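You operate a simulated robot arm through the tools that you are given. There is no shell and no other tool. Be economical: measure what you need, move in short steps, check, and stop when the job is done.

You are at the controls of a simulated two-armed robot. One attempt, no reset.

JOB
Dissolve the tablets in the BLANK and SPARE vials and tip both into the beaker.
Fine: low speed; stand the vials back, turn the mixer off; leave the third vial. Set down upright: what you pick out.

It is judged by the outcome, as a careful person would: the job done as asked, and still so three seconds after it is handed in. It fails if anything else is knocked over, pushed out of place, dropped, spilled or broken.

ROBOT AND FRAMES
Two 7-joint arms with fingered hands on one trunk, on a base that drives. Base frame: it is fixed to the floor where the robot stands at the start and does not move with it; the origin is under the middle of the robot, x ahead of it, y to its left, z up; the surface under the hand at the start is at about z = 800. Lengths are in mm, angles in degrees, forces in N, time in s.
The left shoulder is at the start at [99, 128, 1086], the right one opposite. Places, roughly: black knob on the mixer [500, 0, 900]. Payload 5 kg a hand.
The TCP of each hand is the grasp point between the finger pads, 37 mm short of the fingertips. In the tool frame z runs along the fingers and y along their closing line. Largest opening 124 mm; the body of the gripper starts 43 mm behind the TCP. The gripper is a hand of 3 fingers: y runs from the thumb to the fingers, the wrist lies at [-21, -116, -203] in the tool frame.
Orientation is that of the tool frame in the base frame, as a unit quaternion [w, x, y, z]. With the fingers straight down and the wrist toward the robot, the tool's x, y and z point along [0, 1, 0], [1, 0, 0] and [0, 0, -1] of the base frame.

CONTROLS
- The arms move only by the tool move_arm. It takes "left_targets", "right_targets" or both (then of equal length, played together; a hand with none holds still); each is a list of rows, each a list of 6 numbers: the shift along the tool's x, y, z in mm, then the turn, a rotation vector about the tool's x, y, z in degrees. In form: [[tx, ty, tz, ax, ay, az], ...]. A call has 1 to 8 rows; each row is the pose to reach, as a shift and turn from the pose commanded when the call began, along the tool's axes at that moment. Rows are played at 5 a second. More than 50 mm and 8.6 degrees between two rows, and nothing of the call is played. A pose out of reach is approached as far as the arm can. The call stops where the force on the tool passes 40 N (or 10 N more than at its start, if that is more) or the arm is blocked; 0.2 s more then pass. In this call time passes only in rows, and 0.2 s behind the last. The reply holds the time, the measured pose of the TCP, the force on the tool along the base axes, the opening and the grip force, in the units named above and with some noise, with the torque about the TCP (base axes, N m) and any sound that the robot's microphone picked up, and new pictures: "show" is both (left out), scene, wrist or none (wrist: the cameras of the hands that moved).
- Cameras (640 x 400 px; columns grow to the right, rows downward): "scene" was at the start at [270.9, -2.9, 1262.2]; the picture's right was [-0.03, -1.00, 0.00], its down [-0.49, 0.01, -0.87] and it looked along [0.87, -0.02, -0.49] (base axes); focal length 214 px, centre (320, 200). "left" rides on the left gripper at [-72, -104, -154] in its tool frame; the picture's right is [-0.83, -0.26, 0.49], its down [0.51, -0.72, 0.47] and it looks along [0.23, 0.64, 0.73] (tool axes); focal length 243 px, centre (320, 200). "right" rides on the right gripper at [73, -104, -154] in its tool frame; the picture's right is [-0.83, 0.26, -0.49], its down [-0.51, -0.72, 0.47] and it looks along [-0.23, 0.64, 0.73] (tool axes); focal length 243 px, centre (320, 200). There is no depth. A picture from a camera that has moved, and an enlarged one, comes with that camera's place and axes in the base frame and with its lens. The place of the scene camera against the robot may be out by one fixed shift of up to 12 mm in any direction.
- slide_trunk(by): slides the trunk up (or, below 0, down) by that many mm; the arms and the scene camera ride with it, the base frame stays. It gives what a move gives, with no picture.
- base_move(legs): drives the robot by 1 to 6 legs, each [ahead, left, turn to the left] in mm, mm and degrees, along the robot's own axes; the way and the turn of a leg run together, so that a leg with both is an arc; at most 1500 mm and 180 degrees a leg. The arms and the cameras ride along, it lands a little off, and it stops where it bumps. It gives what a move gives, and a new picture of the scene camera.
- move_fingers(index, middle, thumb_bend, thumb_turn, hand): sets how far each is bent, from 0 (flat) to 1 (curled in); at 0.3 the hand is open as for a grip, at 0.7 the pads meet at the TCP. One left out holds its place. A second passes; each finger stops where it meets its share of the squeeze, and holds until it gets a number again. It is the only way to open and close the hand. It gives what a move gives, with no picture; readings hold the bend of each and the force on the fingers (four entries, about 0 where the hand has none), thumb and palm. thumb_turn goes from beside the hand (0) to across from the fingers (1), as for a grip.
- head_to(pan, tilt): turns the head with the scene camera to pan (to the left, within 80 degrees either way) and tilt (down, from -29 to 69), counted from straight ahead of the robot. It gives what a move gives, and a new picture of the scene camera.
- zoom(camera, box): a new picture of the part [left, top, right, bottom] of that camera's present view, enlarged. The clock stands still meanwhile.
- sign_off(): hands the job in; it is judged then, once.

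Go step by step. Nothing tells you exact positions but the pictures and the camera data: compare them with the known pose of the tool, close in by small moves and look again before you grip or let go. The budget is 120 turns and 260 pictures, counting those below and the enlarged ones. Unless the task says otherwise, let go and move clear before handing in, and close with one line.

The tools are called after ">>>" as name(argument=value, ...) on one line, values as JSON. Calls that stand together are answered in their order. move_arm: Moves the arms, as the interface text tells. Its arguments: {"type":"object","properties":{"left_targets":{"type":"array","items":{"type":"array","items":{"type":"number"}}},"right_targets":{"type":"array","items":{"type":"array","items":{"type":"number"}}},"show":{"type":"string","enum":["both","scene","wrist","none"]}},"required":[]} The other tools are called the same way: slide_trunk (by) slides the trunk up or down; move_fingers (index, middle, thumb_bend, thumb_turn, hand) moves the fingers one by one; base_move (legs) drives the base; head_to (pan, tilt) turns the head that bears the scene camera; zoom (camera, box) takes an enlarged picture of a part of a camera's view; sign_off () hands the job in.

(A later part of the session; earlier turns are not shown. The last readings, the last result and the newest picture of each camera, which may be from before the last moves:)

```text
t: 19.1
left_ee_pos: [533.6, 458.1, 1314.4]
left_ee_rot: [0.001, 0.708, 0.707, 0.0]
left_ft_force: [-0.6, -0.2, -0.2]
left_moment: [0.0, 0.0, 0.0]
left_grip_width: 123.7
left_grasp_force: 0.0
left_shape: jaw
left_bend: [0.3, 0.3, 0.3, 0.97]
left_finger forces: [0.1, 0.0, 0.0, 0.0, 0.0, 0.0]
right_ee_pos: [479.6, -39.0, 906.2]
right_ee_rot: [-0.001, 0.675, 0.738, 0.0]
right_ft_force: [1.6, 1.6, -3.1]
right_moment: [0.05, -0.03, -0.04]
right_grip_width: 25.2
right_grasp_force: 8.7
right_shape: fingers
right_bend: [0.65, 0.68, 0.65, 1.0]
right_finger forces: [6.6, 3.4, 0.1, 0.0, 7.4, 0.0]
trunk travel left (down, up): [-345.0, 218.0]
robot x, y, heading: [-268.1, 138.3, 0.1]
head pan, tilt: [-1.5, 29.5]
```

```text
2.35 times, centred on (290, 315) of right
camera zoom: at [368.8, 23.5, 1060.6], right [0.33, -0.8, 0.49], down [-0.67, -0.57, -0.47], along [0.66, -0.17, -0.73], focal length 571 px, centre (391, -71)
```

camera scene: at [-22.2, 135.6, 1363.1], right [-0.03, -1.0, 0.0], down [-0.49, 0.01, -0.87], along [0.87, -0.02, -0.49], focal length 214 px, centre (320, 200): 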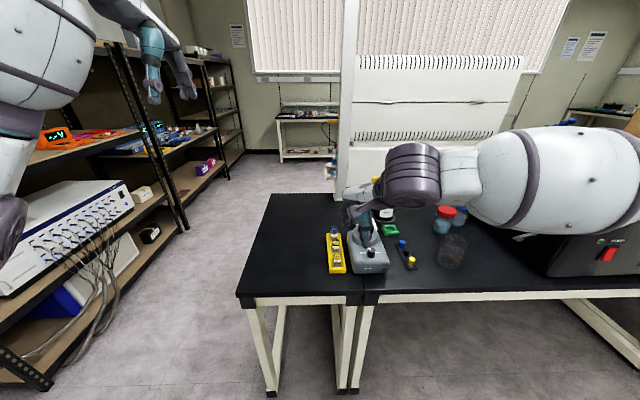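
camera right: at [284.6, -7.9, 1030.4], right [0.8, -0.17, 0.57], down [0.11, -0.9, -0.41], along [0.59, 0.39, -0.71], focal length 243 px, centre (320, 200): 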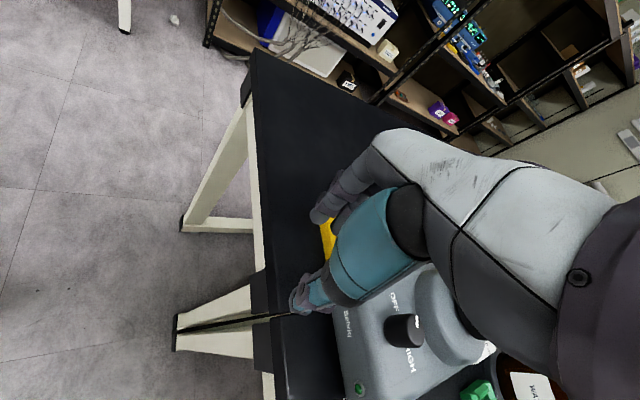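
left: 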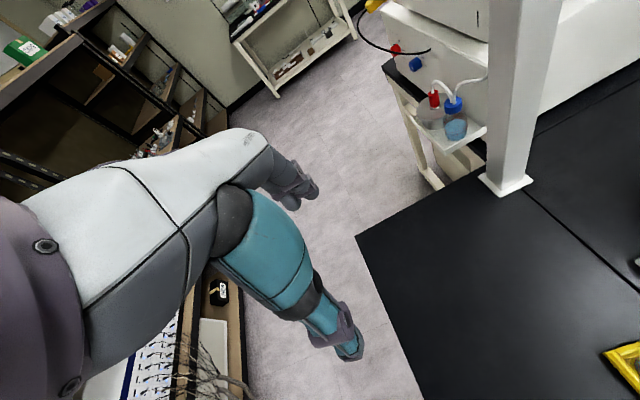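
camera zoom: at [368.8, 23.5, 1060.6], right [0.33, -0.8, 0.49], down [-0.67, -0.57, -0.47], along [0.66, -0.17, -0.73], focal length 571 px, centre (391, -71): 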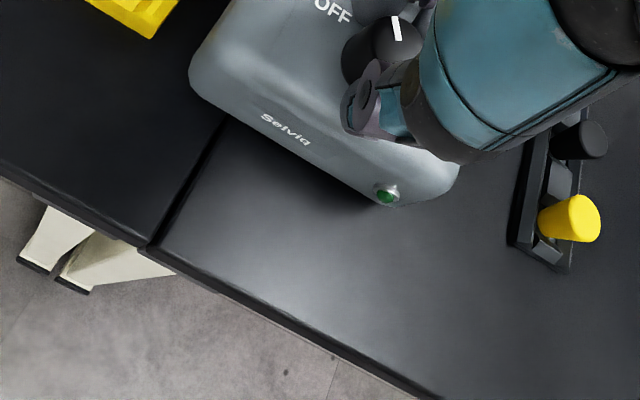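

Knob follows the hand (pointer about half way). I turn another 30°.

>>> move_arm(right_targets=[[0, 0, 0, 0, 0, 7.5], [0, 0, 0, 0, 0, 15], [0, 0, 0, 0, 0, 22.5], [0, 0, 0, 0, 0, 30]], show="none")

>>> zoom(camera="scene", box=[330, 200, 410, 270])

>>> zoom(camera="right", box=[240, 190, 380, 320])

```text
t: 20.1
left_ee_pos: [532.4, 457.5, 1314.8]
left_ee_rot: [0.001, 0.708, 0.707, 0.0]
left_ft_force: [-0.1, 0.3, 0.2]
left_moment: [0.02, -0.02, 0.0]
left_grip_width: 123.8
left_grasp_force: 0.1
left_shape: jaw
left_bend: [0.3, 0.3, 0.3, 0.97]
left_finger forces: [0.1, 0.0, 0.0, 0.0, 0.1, 0.0]
right_ee_pos: [479.7, -39.3, 906.6]
right_ee_rot: [0.0, 0.844, 0.537, -0.001]
right_ft_force: [3.0, 0.7, -0.3]
right_moment: [0.0, -0.12, -0.01]
right_grip_width: 25.4
right_grasp_force: 8.8
right_shape: fingers
right_bend: [0.64, 0.68, 0.65, 1.0]
right_finger forces: [7.7, 3.7, 0.1, 0.0, 6.8, 0.0]
trunk travel left (down, up): [-345.0, 218.0]
robot x, y, heading: [-267.8, 140.3, -0.1]
head pan, tilt: [-1.5, 29.5]
```

```text
5.71 times, centred on (370, 235) of scene
camera zoom: at [-15.0, 135.6, 1332.8], right [-0.03, -1.0, 0.0], down [-0.49, 0.01, -0.87], along [0.87, -0.02, -0.49], focal length 1226 px, centre (34, 0)
```

zoom: 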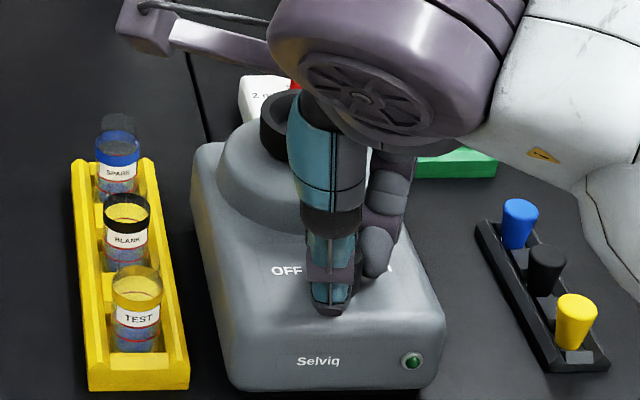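

```text
3.08 times, centred on (310, 255) of right
camera zoom: at [414.9, 70.3, 1060.5], right [-0.11, -0.86, 0.49], down [-0.87, -0.16, -0.47], along [0.48, -0.48, -0.73], focal length 746 px, centre (351, 31)
```

zoom: 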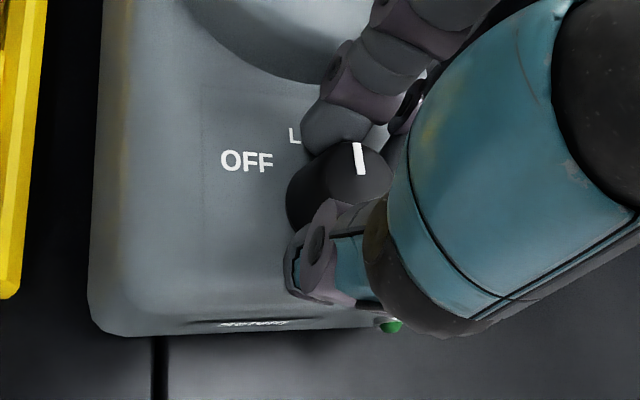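

Pointer now points straight ahead at LOW. I release, lift and look for confirmation.

>>> move_fingers(hand="right", index=0.58, middle=0.58, thumb_bend=0.58)

>>> move_arm(right_targets=[[0, 0, -20, 0, 0, 0], [0, 0, -40, 0, 0, 0], [0, 0, -75, 0, 0, 0], [0, 0, -110, 0, 0, 0]], show="wrist")

>>> zoom(camera="scene", box=[330, 200, 410, 270])

>>> zoom(camera="right", box=[180, 150, 380, 350])

```text
t: 21.1
left_ee_pos: [531.6, 457.5, 1315.1]
left_ee_rot: [0.0, 0.708, 0.706, 0.0]
left_ft_force: [-0.1, 0.3, -0.7]
left_moment: [0.03, -0.02, 0.01]
left_grip_width: 123.6
left_grasp_force: 0.2
left_shape: jaw
left_bend: [0.3, 0.3, 0.3, 0.97]
left_finger forces: [0.0, 0.0, 0.0, 0.0, 0.0, 0.0]
right_ee_pos: [479.3, -38.6, 906.7]
right_ee_rot: [0.0, 0.843, 0.537, -0.001]
right_ft_force: [0.5, -0.6, 0.4]
right_moment: [0.02, 0.03, -0.01]
right_grip_width: 45.5
right_grasp_force: 0.0
right_shape: fingers
right_bend: [0.57, 0.57, 0.57, 1.0]
right_finger forces: [0.0, 0.0, 0.0, 0.1, 0.0, 0.1]
trunk travel left (down, up): [-345.0, 218.0]
robot x, y, heading: [-267.4, 136.7, 0.0]
head pan, tilt: [-1.5, 29.5]
```

```text
t: 22.1
left_ee_pos: [531.6, 457.6, 1314.9]
left_ee_rot: [0.0, 0.708, 0.706, 0.0]
left_ft_force: [-0.3, 0.9, 0.4]
left_moment: [0.01, -0.01, -0.02]
left_grip_width: 123.8
left_grasp_force: 0.1
left_shape: jaw
left_bend: [0.3, 0.3, 0.3, 0.97]
left_finger forces: [0.0, 0.0, 0.0, 0.1, 0.1, 0.0]
right_ee_pos: [478.3, -38.7, 1017.6]
right_ee_rot: [0.0, 0.843, 0.539, -0.001]
right_ft_force: [-0.2, 0.2, -0.7]
right_moment: [-0.04, 0.04, 0.01]
right_grip_width: 45.6
right_grasp_force: 0.0
right_shape: fingers
right_bend: [0.57, 0.57, 0.57, 1.0]
right_finger forces: [0.0, 0.0, 0.0, 0.0, 0.0, 0.0]
trunk travel left (down, up): [-345.0, 218.0]
robot x, y, heading: [-269.8, 137.7, -0.0]
head pan, tilt: [-1.5, 29.5]
camera right: at [414.0, 70.7, 1171.6], right [-0.11, -0.86, 0.49], down [-0.87, -0.16, -0.47], along [0.48, -0.48, -0.73], focal length 243 px, centre (320, 200)
```

right: 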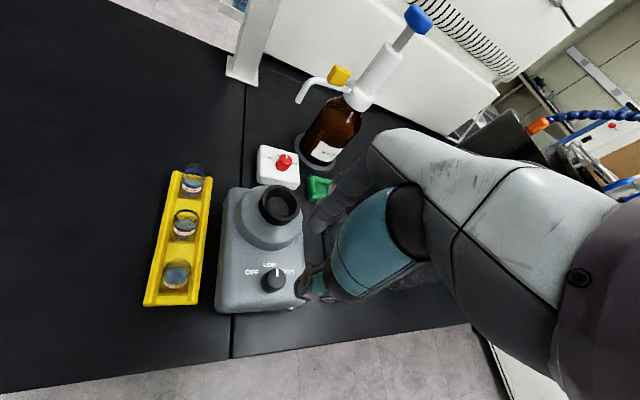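

```text
5.71 times, centred on (370, 235) of scene
camera zoom: at [-16.3, 135.9, 1333.0], right [-0.03, -1.0, 0.0], down [-0.49, 0.01, -0.87], along [0.87, -0.02, -0.49], focal length 1226 px, centre (34, 0)
```

zoom: 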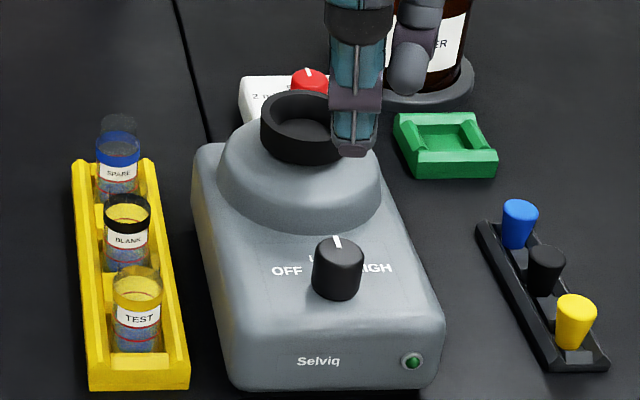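

```text
2.00 times, centred on (280, 250) of right
camera zoom: at [414.0, 70.7, 1171.6], right [-0.11, -0.86, 0.49], down [-0.87, -0.16, -0.47], along [0.48, -0.48, -0.73], focal length 485 px, centre (400, 100)
```

zoom: 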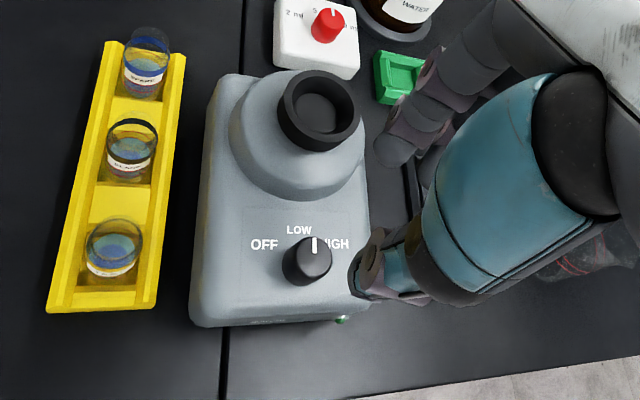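

Knob is at LOW. Now I check the vial contents closely.

>>> zoom(camera="right", box=[150, 155, 220, 215])

>>> zoom(camera="scene", box=[336, 212, 362, 250])

```text
6.67 times, centred on (185, 185) of right
camera zoom: at [414.0, 70.7, 1171.6], right [-0.11, -0.86, 0.49], down [-0.87, -0.16, -0.47], along [0.48, -0.48, -0.73], focal length 1618 px, centre (1220, 300)
```

zoom: 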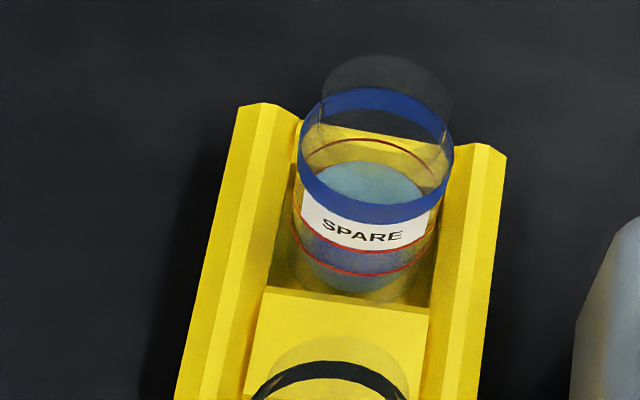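

```text
10.53 times, centred on (349, 231) of scene
camera zoom: at [-16.3, 135.9, 1333.0], right [-0.03, -1.0, 0.0], down [-0.49, 0.01, -0.87], along [0.87, -0.02, -0.49], focal length 2258 px, centre (15, -126)
```

zoom: 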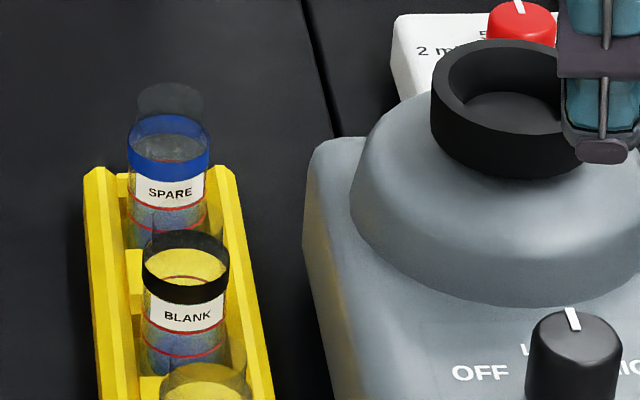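

Vials hold liquid with the labels clear: far = SPARE, middle = BLANK. I move the hand above BLANK with yaw 0 and a narrow opening.

>>> move_arm(right_targets=[[32, 7, 0, 0, 0, -6.2], [64, 14, 5, 0, 0, -12.4], [96, 20, 20, 0, 0, -18.6], [128.7, 27.1, 40, 0, 0, -24.8], [128.7, 27.1, 67, 0, 0, -24.8]], show="wrist")

>>> zoom(camera="scene", box=[310, 180, 390, 260])

>>> zoom(camera="right", box=[200, 200, 340, 370])

```text
t: 23.3
left_ee_pos: [532.4, 457.1, 1315.6]
left_ee_rot: [0.0, 0.708, 0.707, -0.001]
left_ft_force: [-0.1, 0.2, -0.1]
left_moment: [0.0, -0.01, -0.02]
left_grip_width: 123.6
left_grasp_force: 0.2
left_shape: jaw
left_bend: [0.3, 0.3, 0.3, 0.97]
left_finger forces: [0.0, 0.0, 0.1, 0.0, 0.0, 0.0]
right_ee_pos: [558.3, 65.2, 948.6]
right_ee_rot: [0.0, 0.707, 0.707, 0.0]
right_ft_force: [-0.7, -0.1, -0.3]
right_moment: [0.0, 0.0, 0.01]
right_grip_width: 45.4
right_grasp_force: 0.1
right_shape: fingers
right_bend: [0.57, 0.57, 0.57, 1.0]
right_finger forces: [0.0, 0.0, 0.1, 0.1, 0.0, 0.0]
trunk travel left (down, up): [-345.0, 218.0]
robot x, y, heading: [-267.2, 136.7, -0.1]
head pan, tilt: [-1.5, 29.5]
camera right: at [453.4, 137.8, 1103.3], right [0.26, -0.83, 0.49], down [-0.72, -0.51, -0.47], along [0.64, -0.23, -0.73], focal length 243 px, centre (320, 200)
```

right: 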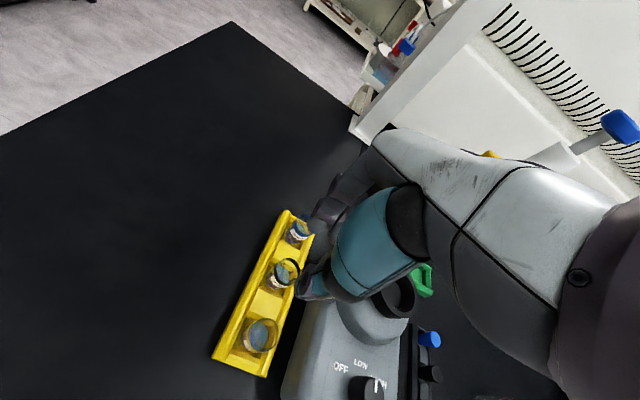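

```text
5.00 times, centred on (350, 220) of scene
camera zoom: at [-15.6, 134.4, 1332.9], right [-0.03, -1.0, 0.0], down [-0.49, 0.01, -0.87], along [0.87, -0.02, -0.49], focal length 1072 px, centre (170, 100)
```

zoom: 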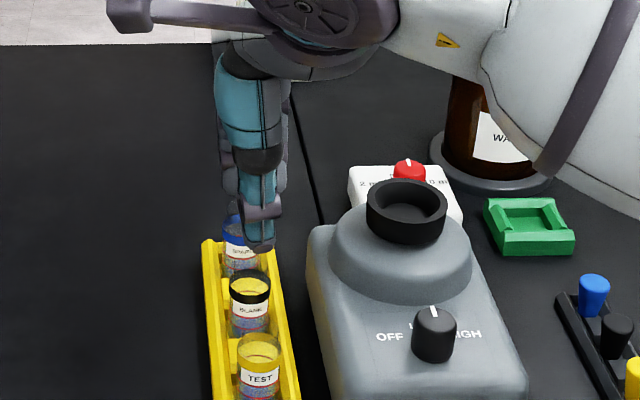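

```text
2.35 times, centred on (270, 285) of right
camera zoom: at [453.4, 137.8, 1103.3], right [0.26, -0.83, 0.49], down [-0.72, -0.51, -0.47], along [0.64, -0.23, -0.73], focal length 571 px, centre (438, 0)
```

zoom: 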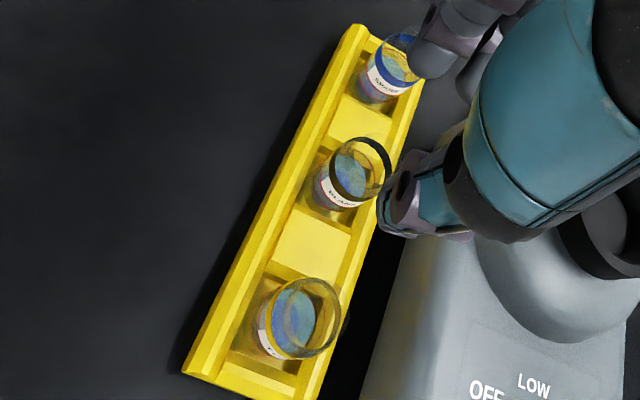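

>>> move_arm(right_targets=[[1, -1, 20, 0, 0, 0], [1, -1, 42, 0, 0, 0]], show="none")

>>> zoom(camera="scene", box=[325, 200, 375, 260])

>>> zoom(camera="right", box=[200, 200, 340, 370])

```text
t: 23.9
left_ee_pos: [533.9, 457.7, 1314.7]
left_ee_rot: [0.0, 0.707, 0.707, 0.0]
left_ft_force: [0.4, 0.7, 0.0]
left_moment: [-0.01, -0.01, 0.03]
left_grip_width: 123.8
left_grasp_force: 0.0
left_shape: jaw
left_bend: [0.3, 0.3, 0.3, 0.97]
left_finger forces: [0.0, 0.0, 0.1, 0.1, 0.0, 0.0]
right_ee_pos: [557.6, 67.9, 906.2]
right_ee_rot: [0.0, 0.708, 0.707, 0.0]
right_ft_force: [0.6, -0.3, -0.8]
right_moment: [0.0, 0.04, 0.0]
right_grip_width: 45.3
right_grasp_force: 0.0
right_shape: fingers
right_bend: [0.57, 0.57, 0.57, 1.0]
right_finger forces: [0.0, 0.0, 0.0, 0.0, 0.0, 0.0]
trunk travel left (down, up): [-345.0, 218.0]
robot x, y, heading: [-270.6, 140.6, -0.1]
head pan, tilt: [-1.5, 29.5]
```

```text
6.67 times, centred on (350, 230) of scene
camera zoom: at [-15.2, 134.9, 1332.8], right [-0.03, -1.0, 0.0], down [-0.49, 0.01, -0.87], along [0.87, -0.02, -0.49], focal length 1430 px, centre (120, 0)
```

zoom: 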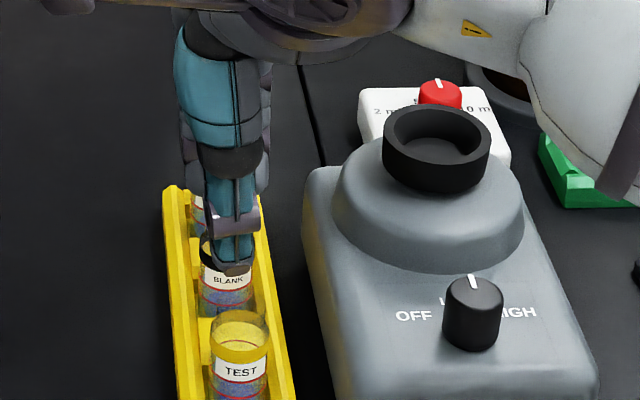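

```text
2.35 times, centred on (270, 285) of right
camera zoom: at [452.6, 139.7, 1060.9], right [0.26, -0.83, 0.49], down [-0.72, -0.51, -0.47], along [0.64, -0.23, -0.73], focal length 571 px, centre (438, 0)
```

zoom: 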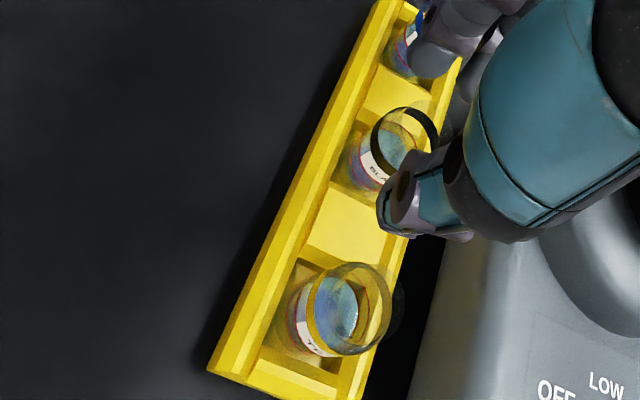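

Alignment looks right; thumb drops in front of BLANK, fingers behind. I descend to z≈863.

>>> move_arm(right_targets=[[-1, 0, 12, 0, 0, 0], [-1, 0, 24, 0, 0, 0], [-1, 0, 34, 0, 0, 0], [-1, 0, 43, 0, 0, 0]], show="none")

>>> zoom(camera="scene", box=[325, 200, 375, 260])

>>> zoom(camera="right", box=[200, 200, 340, 370])

```text
t: 24.9
left_ee_pos: [533.1, 457.2, 1315.6]
left_ee_rot: [0.0, 0.708, 0.706, 0.0]
left_ft_force: [-0.1, -0.3, -0.6]
left_moment: [0.0, 0.0, 0.03]
left_grip_width: 123.8
left_grasp_force: 0.1
left_shape: jaw
left_bend: [0.3, 0.3, 0.3, 0.97]
left_finger forces: [0.0, 0.1, 0.0, 0.0, 0.0, 0.0]
right_ee_pos: [555.4, 66.6, 865.4]
right_ee_rot: [0.0, 0.708, 0.706, -0.001]
right_ft_force: [-0.5, -0.1, 0.4]
right_moment: [-0.01, 0.03, -0.04]
right_grip_width: 45.2
right_grasp_force: 0.3
right_shape: fingers
right_bend: [0.57, 0.57, 0.57, 1.0]
right_finger forces: [0.1, 0.6, 0.0, 0.0, 0.1, 0.1]
trunk travel left (down, up): [-345.0, 218.0]
robot x, y, heading: [-268.4, 136.9, 0.1]
head pan, tilt: [-1.5, 29.5]
```

```text
6.67 times, centred on (350, 230) of scene
camera zoom: at [-15.6, 135.2, 1332.9], right [-0.03, -1.0, 0.0], down [-0.49, 0.01, -0.87], along [0.87, -0.02, -0.49], focal length 1430 px, centre (120, 0)
```

zoom: 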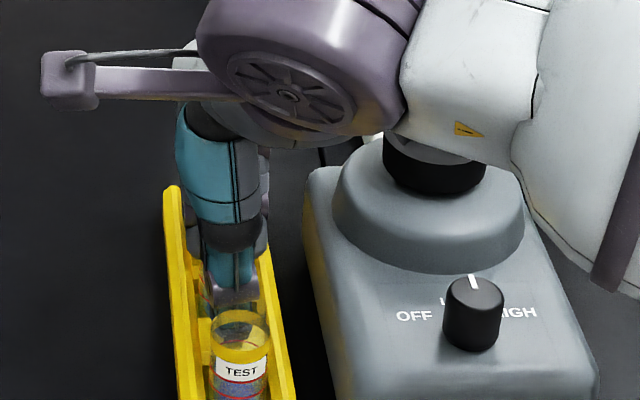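

```text
2.35 times, centred on (270, 285) of right
camera zoom: at [452.2, 138.7, 1018.3], right [0.26, -0.83, 0.49], down [-0.72, -0.51, -0.47], along [0.64, -0.23, -0.73], focal length 571 px, centre (438, 0)
```

zoom: 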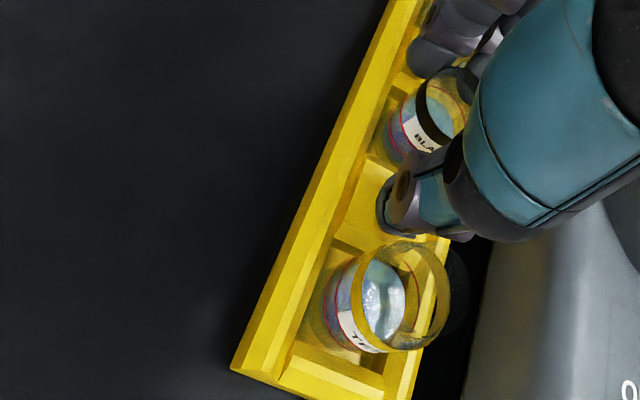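

Fingers straddle BLANK. I close on it.

>>> move_fingers(hand="right", index=0.7, middle=0.7, thumb_bend=0.7)

>>> zoom(camera="right", box=[200, 200, 340, 370])

```text
t: 25.9
left_ee_pos: [532.3, 457.7, 1314.3]
left_ee_rot: [0.0, 0.708, 0.706, -0.001]
left_ft_force: [-0.3, 0.1, -0.6]
left_moment: [0.01, -0.01, -0.01]
left_grip_width: 123.4
left_grasp_force: 0.1
left_shape: jaw
left_bend: [0.3, 0.3, 0.3, 0.97]
left_finger forces: [0.1, 0.1, 0.1, 0.1, 0.0, 0.0]
right_ee_pos: [556.8, 67.8, 864.1]
right_ee_rot: [0.0, 0.708, 0.707, 0.001]
right_ft_force: [2.5, -1.1, 1.0]
right_moment: [-0.03, -0.13, 0.03]
right_grip_width: 26.1
right_grasp_force: 9.7
right_shape: fingers
right_bend: [0.64, 0.66, 0.64, 1.0]
right_finger forces: [5.9, 5.0, 0.0, 0.0, 8.3, 0.0]
trunk travel left (down, up): [-345.0, 218.0]
robot x, y, heading: [-265.6, 136.3, 0.0]
head pan, tilt: [-1.5, 29.5]
```

```text
2.35 times, centred on (270, 285) of right
camera zoom: at [452.3, 138.8, 1018.2], right [0.26, -0.83, 0.49], down [-0.72, -0.51, -0.47], along [0.64, -0.23, -0.73], focal length 571 px, centre (438, 0)
```

zoom: 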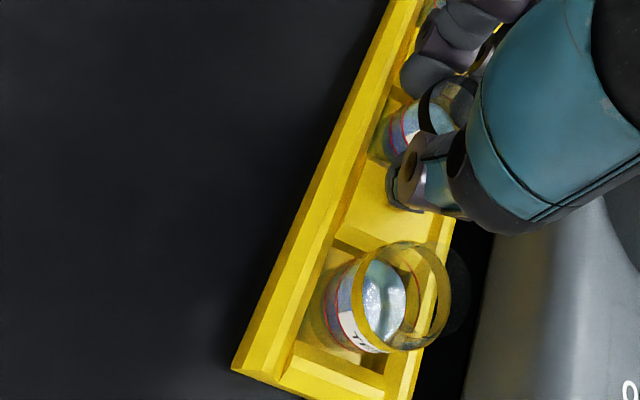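

BLANK is held (width 26, ~10 N). I lift it straight up.

>>> move_arm(right_targets=[[0, 0, -15, 0, 0, 0], [0, 0, -35, 0, 0, 0], [0, 0, -55, 0, 0, 0], [0, 0, -75, 0, 0, 0], [0, 0, -95, 0, 0, 0], [0, 0, -115, 0, 0, 0], [0, 0, -135, 0, 0, 0]])

>>> zoom(camera="scene", box=[315, 180, 395, 260])

>>> zoom(camera="right", box=[230, 190, 430, 390])

```text
t: 27.5
left_ee_pos: [531.8, 458.0, 1315.4]
left_ee_rot: [0.0, 0.708, 0.707, 0.0]
left_ft_force: [-0.1, 0.1, 1.0]
left_moment: [0.02, -0.02, 0.0]
left_grip_width: 123.6
left_grasp_force: 0.0
left_shape: jaw
left_bend: [0.3, 0.3, 0.3, 0.97]
left_finger forces: [0.0, 0.0, 0.1, 0.0, 0.0, 0.0]
right_ee_pos: [556.3, 66.5, 997.7]
right_ee_rot: [0.001, 0.707, 0.707, 0.0]
right_ft_force: [-0.3, 0.2, -1.0]
right_moment: [-0.02, 0.01, -0.01]
right_grip_width: 25.9
right_grasp_force: 9.7
right_shape: fingers
right_bend: [0.65, 0.67, 0.64, 1.0]
right_finger forces: [5.2, 4.2, 0.0, 0.0, 9.3, 0.0]
trunk travel left (down, up): [-345.0, 218.0]
robot x, y, heading: [-266.9, 138.4, 0.0]
head pan, tilt: [-1.5, 29.5]
camera scene: at [-16.1, 135.6, 1333.0], right [-0.03, -1.0, 0.0], down [-0.49, 0.01, -0.87], along [0.87, -0.02, -0.49], focal length 214 px, centre (320, 200)
camera right: at [451.6, 139.3, 1153.9], right [0.26, -0.83, 0.49], down [-0.72, -0.51, -0.47], along [0.64, -0.23, -0.73], focal length 243 px, centre (320, 200)
```

scene: 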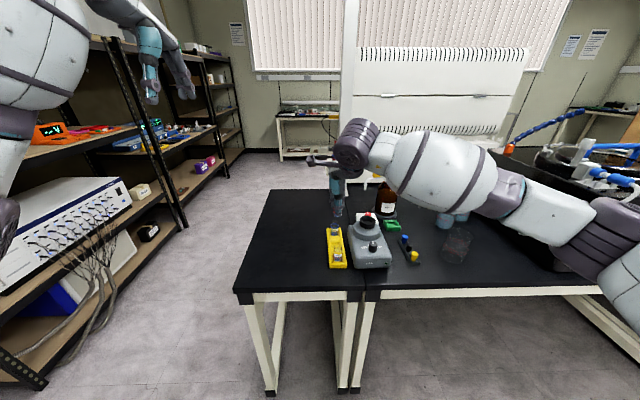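
right: 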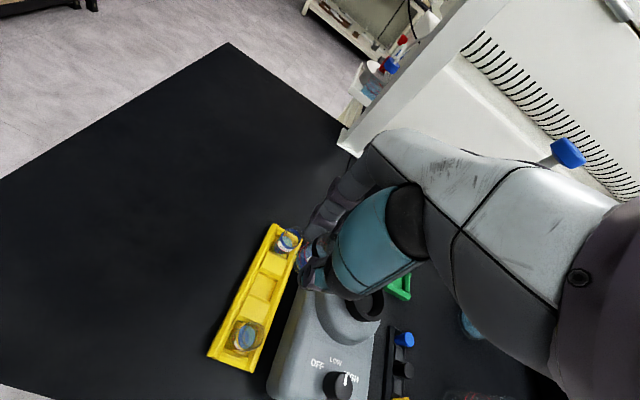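

```text
5.00 times, centred on (355, 220) of scene
camera zoom: at [-16.1, 135.6, 1333.0], right [-0.03, -1.0, 0.0], down [-0.49, 0.01, -0.87], along [0.87, -0.02, -0.49], focal length 1072 px, centre (145, 100)
```

zoom: 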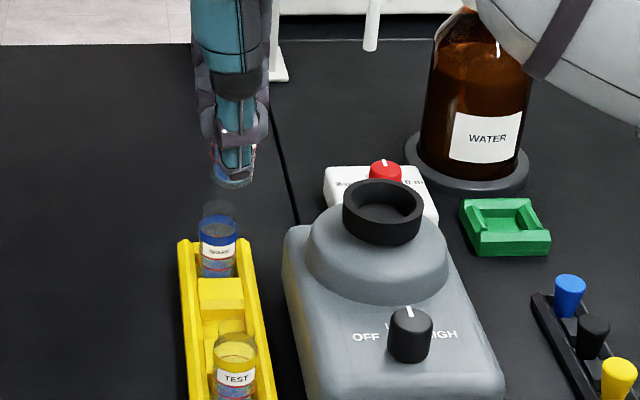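

```text
2.00 times, centred on (330, 290) of right
camera zoom: at [451.6, 139.3, 1153.9], right [0.26, -0.83, 0.49], down [-0.72, -0.51, -0.47], along [0.64, -0.23, -0.73], focal length 485 px, centre (300, 20)
```

zoom: 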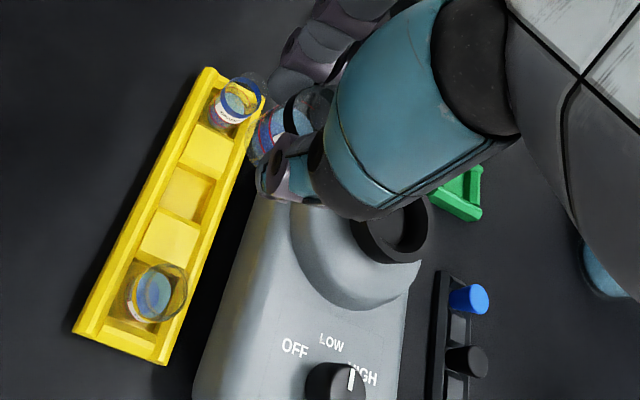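

BLANK is up cleanly, liquid intact. Cup centre estimated at [566,-36,918]; I carry the vial over it gently.

>>> move_arm(right_targets=[[-12, 2, 0, 0, 0, 0], [-28, 3, 0, 0, 0, 0], [-45, 5, 0, 0, 0, 0], [-62, 6, 0, 0, 0, 0], [-79, 8, 0, 0, 0, 0], [-94, 9, 0, 0, 0, 0], [-103, 9.5, 0, 0, 0, 0]])

>>> zoom(camera="scene", box=[335, 180, 415, 260])

>>> zoom(camera="right", box=[200, 180, 400, 380])

```text
t: 29.1
left_ee_pos: [533.1, 457.4, 1314.8]
left_ee_rot: [0.0, 0.708, 0.706, -0.001]
left_ft_force: [-0.1, -0.1, 0.3]
left_moment: [0.02, 0.01, 0.0]
left_grip_width: 123.9
left_grasp_force: 0.2
left_shape: jaw
left_bend: [0.3, 0.3, 0.3, 0.97]
left_finger forces: [0.1, 0.0, 0.0, 0.0, 0.0, 0.0]
right_ee_pos: [565.4, -38.6, 999.5]
right_ee_rot: [0.001, 0.707, 0.707, -0.001]
right_ft_force: [0.2, -0.4, 0.1]
right_moment: [-0.02, 0.02, -0.06]
right_grip_width: 26.1
right_grasp_force: 9.1
right_shape: fingers
right_bend: [0.65, 0.67, 0.64, 1.0]
right_finger forces: [5.3, 4.2, 0.0, 0.0, 9.3, 0.0]
trunk travel left (down, up): [-345.0, 218.0]
robot x, y, heading: [-270.4, 136.0, -0.0]
head pan, tilt: [-1.5, 29.5]
camera scene: at [-15.7, 135.1, 1332.9], right [-0.03, -1.0, 0.0], down [-0.49, 0.01, -0.87], along [0.87, -0.02, -0.49], focal length 214 px, centre (320, 200)
camera right: at [461.5, 34.9, 1153.2], right [0.26, -0.83, 0.49], down [-0.72, -0.51, -0.47], along [0.64, -0.23, -0.73], focal length 243 px, centre (320, 200)
```

scene: 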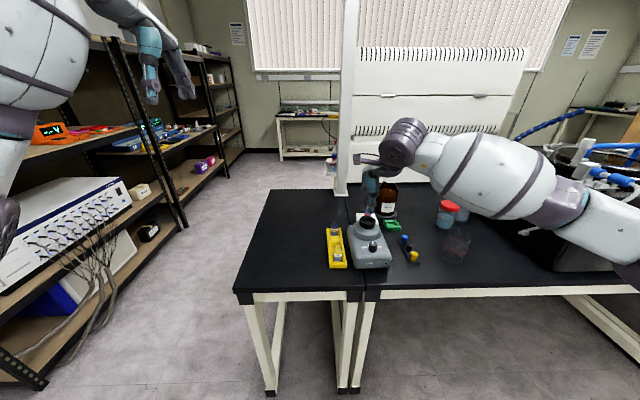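
right: 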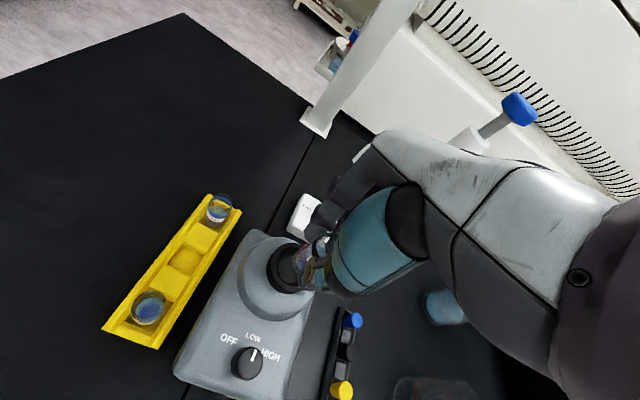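

```text
5.00 times, centred on (375, 220) of scene
camera zoom: at [-15.7, 135.1, 1332.9], right [-0.03, -1.0, 0.0], down [-0.49, 0.01, -0.87], along [0.87, -0.02, -0.49], focal length 1072 px, centre (45, 100)
```

zoom: 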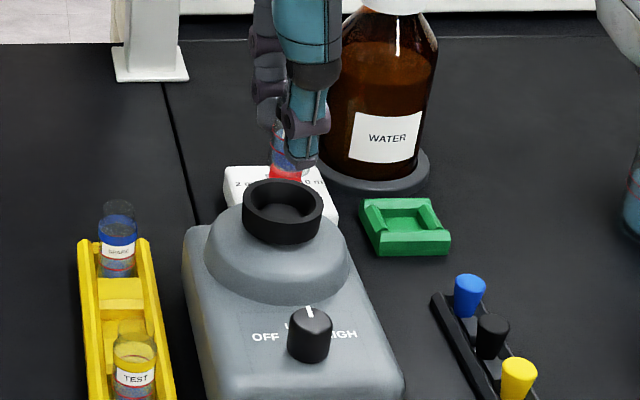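

```text
2.00 times, centred on (300, 280) of right
camera zoom: at [461.5, 34.9, 1153.2], right [0.26, -0.83, 0.49], down [-0.72, -0.51, -0.47], along [0.64, -0.23, -0.73], focal length 485 px, centre (360, 40)
```

zoom: 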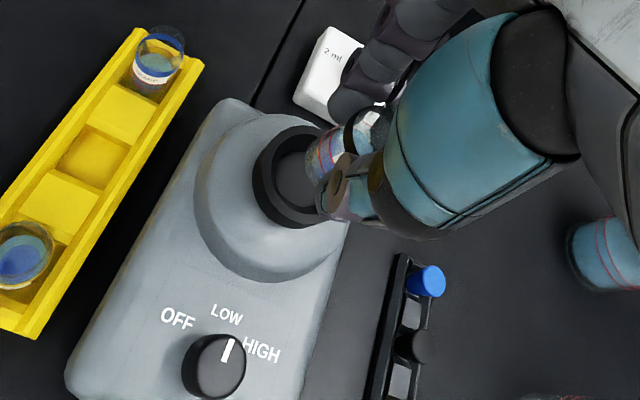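

Hand is right over the cup. I lower halfway (with a 2 mm correction) and check.

>>> move_arm(right_targets=[[2, 0, 15, 0, 0, 0], [2, 0, 26, 0, 0, 0]], show="none")

>>> zoom(camera="scene", box=[350, 195, 400, 245])

>>> zoom(camera="right", box=[240, 200, 360, 320])

```text
t: 29.7
left_ee_pos: [531.2, 456.5, 1314.1]
left_ee_rot: [0.0, 0.708, 0.706, 0.0]
left_ft_force: [-0.1, -0.2, 0.2]
left_moment: [0.0, -0.04, 0.04]
left_grip_width: 123.4
left_grasp_force: 0.0
left_shape: jaw
left_bend: [0.3, 0.3, 0.3, 0.97]
left_finger forces: [0.0, 0.0, 0.0, 0.1, 0.0, 0.0]
right_ee_pos: [567.0, -36.0, 973.7]
right_ee_rot: [0.0, 0.708, 0.706, 0.0]
right_ft_force: [0.3, -0.6, -0.3]
right_moment: [-0.02, 0.0, -0.01]
right_grip_width: 26.1
right_grasp_force: 9.4
right_shape: fingers
right_bend: [0.65, 0.67, 0.64, 1.0]
right_finger forces: [5.2, 4.1, 0.1, 0.0, 9.3, 0.0]
trunk travel left (down, up): [-345.0, 218.0]
robot x, y, heading: [-269.6, 139.6, 0.2]
head pan, tilt: [-1.5, 29.5]
```

```text
8.00 times, centred on (375, 220) of scene
camera zoom: at [-15.5, 135.2, 1332.9], right [-0.03, -1.0, 0.0], down [-0.49, 0.01, -0.87], along [0.87, -0.02, -0.49], focal length 1716 px, centre (-120, 40)
```

zoom: 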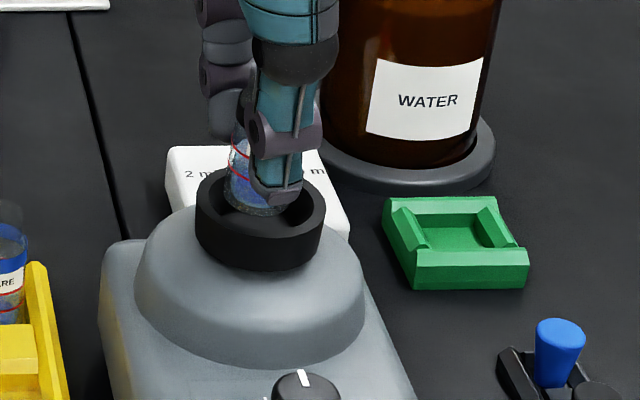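

```text
3.33 times, centred on (300, 260) of right
camera zoom: at [461.9, 37.2, 1127.6], right [0.26, -0.83, 0.49], down [-0.72, -0.51, -0.47], along [0.64, -0.23, -0.73], focal length 809 px, centre (387, 0)
```

zoom: 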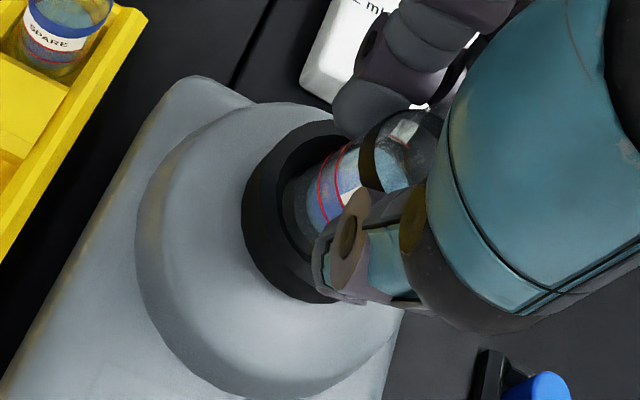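

The vial bottom is entering the cup, about 3 mm left of centre. I correct and lower in small steps, feeling for contact.

>>> move_arm(right_targets=[[-2.5, 1.5, 3, 0, 0, 0], [-2.5, 1.5, 6, 0, 0, 0], [-2.5, 1.5, 9, 0, 0, 0]], show="none")

>>> zoom(camera="scene", box=[350, 195, 400, 245])

```text
t: 30.5
left_ee_pos: [531.6, 457.1, 1313.2]
left_ee_rot: [0.0, 0.708, 0.706, 0.0]
left_ft_force: [0.2, -0.1, -0.8]
left_moment: [-0.01, 0.05, -0.01]
left_grip_width: 123.7
left_grasp_force: 0.1
left_shape: jaw
left_bend: [0.3, 0.3, 0.3, 0.97]
left_finger forces: [0.0, 0.0, 0.0, 0.0, 0.0, 0.1]
right_ee_pos: [567.1, -37.6, 964.7]
right_ee_rot: [0.001, 0.708, 0.706, -0.001]
right_ft_force: [0.0, -0.3, 0.5]
right_moment: [-0.03, -0.02, 0.02]
right_grip_width: 26.0
right_grasp_force: 9.3
right_shape: fingers
right_bend: [0.65, 0.67, 0.64, 1.0]
right_finger forces: [5.1, 4.1, 0.0, 0.1, 9.3, 0.1]
trunk travel left (down, up): [-345.0, 218.0]
robot x, y, heading: [-269.3, 141.4, -0.0]
head pan, tilt: [-1.5, 29.5]
```

```text
8.00 times, centred on (375, 220) of scene
camera zoom: at [-15.6, 135.4, 1332.9], right [-0.03, -1.0, 0.0], down [-0.49, 0.01, -0.87], along [0.87, -0.02, -0.49], focal length 1716 px, centre (-120, 40)
```

zoom: 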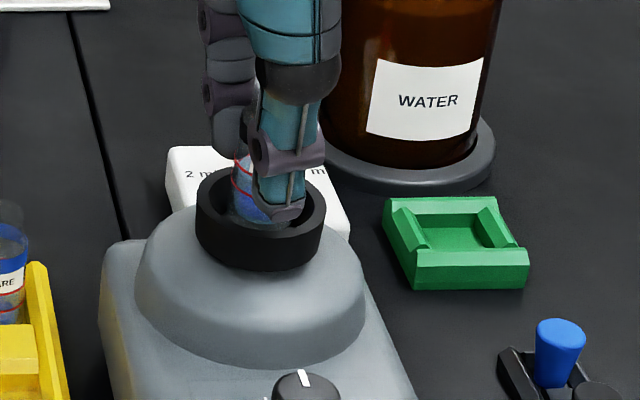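

>>> move_arm(right_targets=[[0, 0, 2, 0, 0, 0], [0, 0, 4, 0, 0, 0], [0, 0, 6, 0, 0, 0]], show="none")

>>> zoom(camera="scene", box=[350, 195, 400, 245])

>>> zoom(camera="right", box=[240, 200, 360, 320])

```text
t: 31.3
left_ee_pos: [532.2, 457.1, 1314.5]
left_ee_rot: [0.0, 0.708, 0.706, 0.0]
left_ft_force: [-0.4, -1.1, -0.2]
left_moment: [-0.03, 0.01, 0.02]
left_grip_width: 123.4
left_grasp_force: 0.1
left_shape: jaw
left_bend: [0.3, 0.3, 0.3, 0.97]
left_finger forces: [0.1, 0.0, 0.1, 0.1, 0.0, 0.0]
right_ee_pos: [567.9, -36.7, 958.8]
right_ee_rot: [0.0, 0.707, 0.707, 0.0]
right_ft_force: [0.1, -0.1, 0.8]
right_moment: [0.0, -0.04, -0.01]
right_grip_width: 26.3
right_grasp_force: 9.3
right_shape: fingers
right_bend: [0.65, 0.67, 0.64, 1.0]
right_finger forces: [5.4, 4.2, 0.1, 0.0, 9.1, 0.1]
trunk travel left (down, up): [-345.0, 218.0]
robot x, y, heading: [-272.2, 139.2, 0.3]
head pan, tilt: [-1.5, 29.5]
```

```text
8.00 times, centred on (375, 220) of scene
camera zoom: at [-15.6, 135.3, 1332.9], right [-0.03, -1.0, 0.0], down [-0.49, 0.01, -0.87], along [0.87, -0.02, -0.49], focal length 1716 px, centre (-120, 40)
```

zoom: 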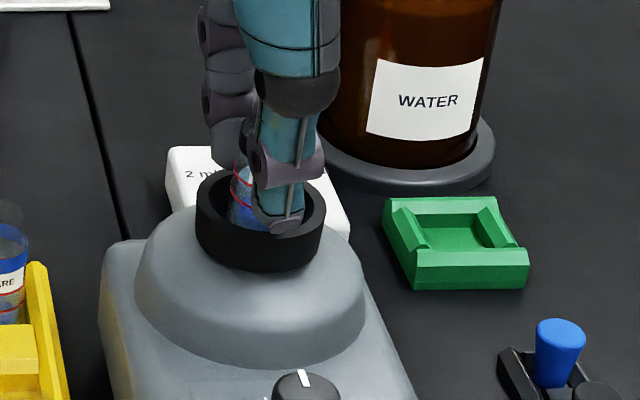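

```text
3.33 times, centred on (300, 260) of right
camera zoom: at [463.2, 34.6, 1112.9], right [0.26, -0.83, 0.49], down [-0.72, -0.51, -0.47], along [0.64, -0.23, -0.73], focal length 809 px, centre (387, 0)
```

zoom: 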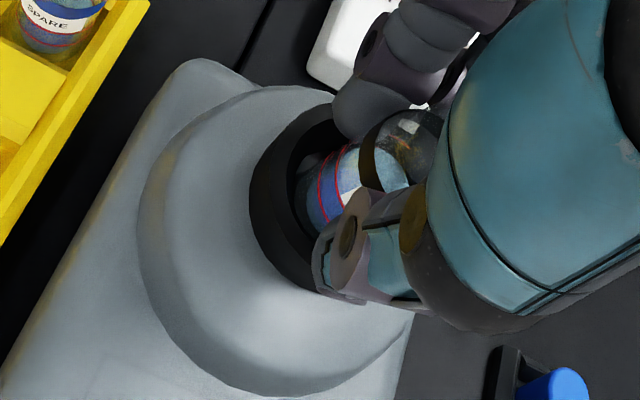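

>>> move_arm(right_targets=[[0, 0, 1.5, 0, 0, 0], [0, 0, 3, 0, 0, 0], [0, 0, 4, 0, 0, 0]], show="none")

>>> zoom(camera="scene", box=[350, 195, 400, 245])

```text
t: 32.1
left_ee_pos: [531.8, 456.3, 1313.4]
left_ee_rot: [0.0, 0.708, 0.707, -0.001]
left_ft_force: [0.6, 0.1, 0.6]
left_moment: [0.0, -0.03, 0.01]
left_grip_width: 123.9
left_grasp_force: 0.1
left_shape: jaw
left_bend: [0.3, 0.3, 0.3, 0.97]
left_finger forces: [0.1, 0.0, 0.0, 0.0, 0.0, 0.0]
right_ee_pos: [567.9, -38.2, 955.1]
right_ee_rot: [0.0, 0.708, 0.707, 0.0]
right_ft_force: [2.6, -0.9, 1.8]
right_moment: [0.04, -0.1, 0.01]
right_grip_width: 25.9
right_grasp_force: 9.8
right_shape: fingers
right_bend: [0.65, 0.67, 0.64, 1.0]
right_finger forces: [6.0, 4.8, 0.1, 0.0, 8.7, 0.0]
trunk travel left (down, up): [-345.0, 218.0]
robot x, y, heading: [-269.1, 134.7, -0.2]
head pan, tilt: [-1.5, 29.5]
```

```text
8.00 times, centred on (375, 220) of scene
camera zoom: at [-15.6, 135.4, 1332.9], right [-0.03, -1.0, 0.0], down [-0.49, 0.01, -0.87], along [0.87, -0.02, -0.49], focal length 1716 px, centre (-120, 40)
```

zoom: 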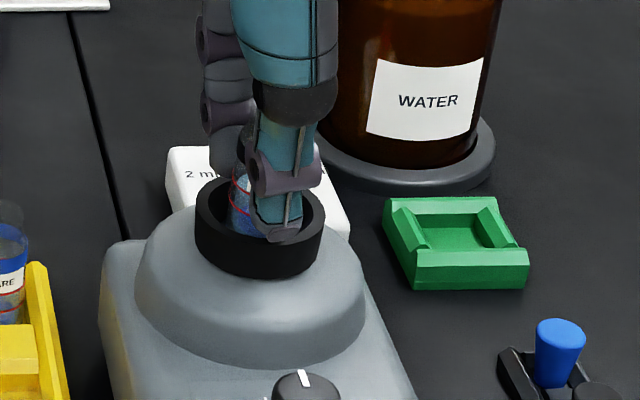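

Light contact now, and the cup has moved slightly (pressed or orbiting). I ease 1.5 mm forward off the thumb's wall and press 2 mm more.

>>> move_arm(right_targets=[[0, 1.5, 0, 0, 0, 0], [0, 1.5, 1, 0, 0, 0], [0, 1.5, 2, 0, 0, 0], [0, 1.5, 2, 0, 0, 0]], show="none")

>>> zoom(camera="scene", box=[350, 195, 400, 245])

>>> zoom(camera="right", box=[240, 200, 360, 320])

```text
t: 33.1
left_ee_pos: [533.4, 457.6, 1314.9]
left_ee_rot: [0.001, 0.707, 0.707, 0.0]
left_ft_force: [-0.9, -0.5, -0.2]
left_moment: [0.01, 0.02, 0.03]
left_grip_width: 123.6
left_grasp_force: 0.1
left_shape: jaw
left_bend: [0.3, 0.3, 0.3, 0.97]
left_finger forces: [0.1, 0.1, 0.0, 0.1, 0.0, 0.1]
right_ee_pos: [569.1, -37.1, 952.7]
right_ee_rot: [0.0, 0.707, 0.707, 0.0]
right_ft_force: [1.7, -0.7, 2.3]
right_moment: [0.02, -0.03, -0.02]
right_grip_width: 26.0
right_grasp_force: 9.5
right_shape: fingers
right_bend: [0.65, 0.67, 0.64, 1.0]
right_finger forces: [5.7, 4.7, 0.0, 0.0, 8.8, 0.0]
trunk travel left (down, up): [-345.0, 218.0]
robot x, y, heading: [-269.0, 142.2, 0.2]
head pan, tilt: [-1.5, 29.5]
```

```text
8.00 times, centred on (375, 220) of scene
camera zoom: at [-15.7, 135.4, 1332.9], right [-0.03, -1.0, 0.0], down [-0.49, 0.01, -0.87], along [0.87, -0.02, -0.49], focal length 1716 px, centre (-120, 40)
```

zoom: 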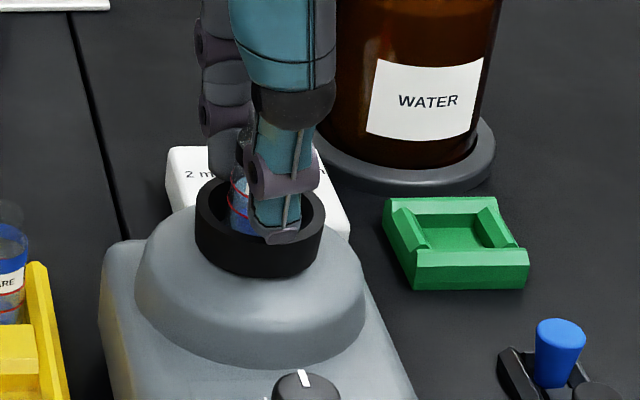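

```text
3.33 times, centred on (300, 260) of right
camera zoom: at [464.2, 35.2, 1106.9], right [0.26, -0.83, 0.49], down [-0.72, -0.51, -0.47], along [0.64, -0.23, -0.73], focal length 809 px, centre (387, 0)
```

zoom: 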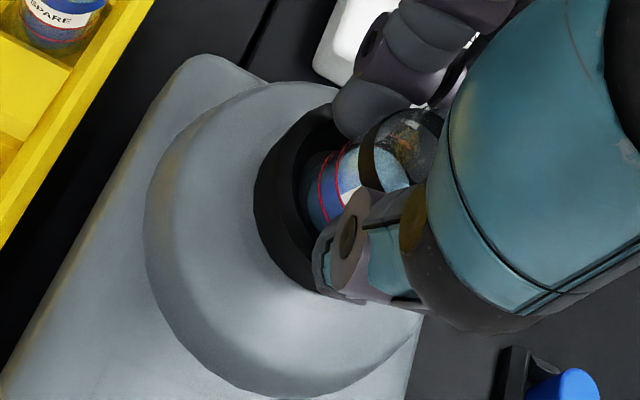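

>>> move_arm(right_targets=[[0, 0.5, 1, 0, 0, 0], [0, 1, 2, 0, 0, 0], [0, 1, 3, 0, 0, 0], [0, 1, 3, 0, 0, 0], [0, 1, 3, 0, 0, 0]], show="none")

>>> zoom(camera="scene", box=[350, 195, 400, 245])

>>> zoom(camera="right", box=[280, 220, 350, 290])

```text
t: 34.3
left_ee_pos: [531.1, 457.9, 1315.1]
left_ee_rot: [0.0, 0.708, 0.707, 0.0]
left_ft_force: [-0.2, 0.3, -0.5]
left_moment: [-0.01, 0.04, 0.0]
left_grip_width: 123.6
left_grasp_force: 0.0
left_shape: jaw
left_bend: [0.3, 0.3, 0.3, 0.97]
left_finger forces: [0.1, 0.0, 0.0, 0.0, 0.1, 0.0]
right_ee_pos: [570.8, -37.0, 950.5]
right_ee_rot: [0.0, 0.707, 0.707, -0.001]
right_ft_force: [-0.7, 0.9, 3.7]
right_moment: [0.0, 0.05, 0.02]
right_grip_width: 26.2
right_grasp_force: 10.0
right_shape: fingers
right_bend: [0.65, 0.67, 0.64, 1.0]
right_finger forces: [5.3, 4.4, 0.0, 0.0, 9.9, 0.1]
trunk travel left (down, up): [-345.0, 218.0]
robot x, y, heading: [-270.0, 136.7, 0.0]
head pan, tilt: [-1.5, 29.5]
```

```text
8.00 times, centred on (375, 220) of scene
camera zoom: at [-16.1, 135.5, 1333.0], right [-0.03, -1.0, 0.0], down [-0.49, 0.01, -0.87], along [0.87, -0.02, -0.49], focal length 1716 px, centre (-120, 40)
```

zoom: 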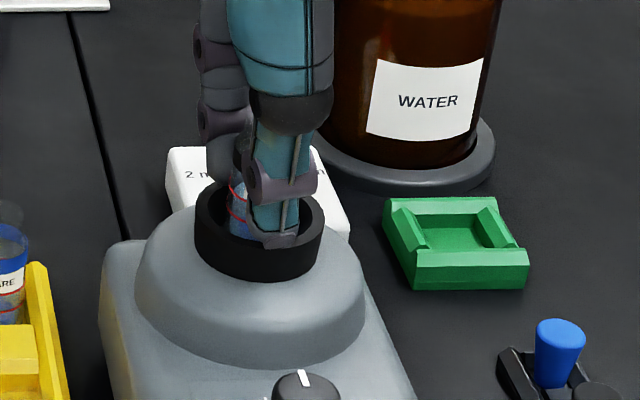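

```text
5.71 times, centred on (315, 255) of right
camera zoom: at [464.9, 35.4, 1104.1], right [0.26, -0.83, 0.49], down [-0.72, -0.51, -0.47], along [0.64, -0.23, -0.73], focal length 1386 px, centre (349, -114)
```

zoom: 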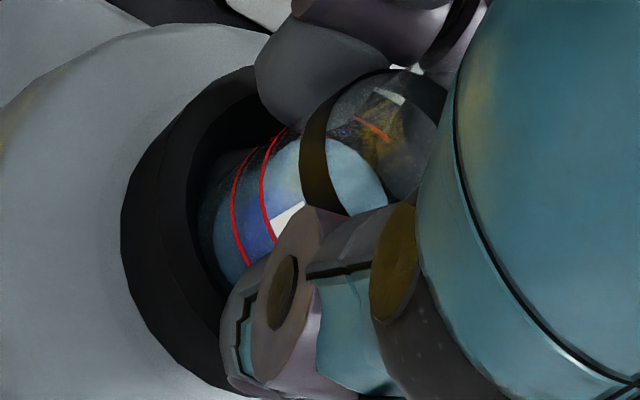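

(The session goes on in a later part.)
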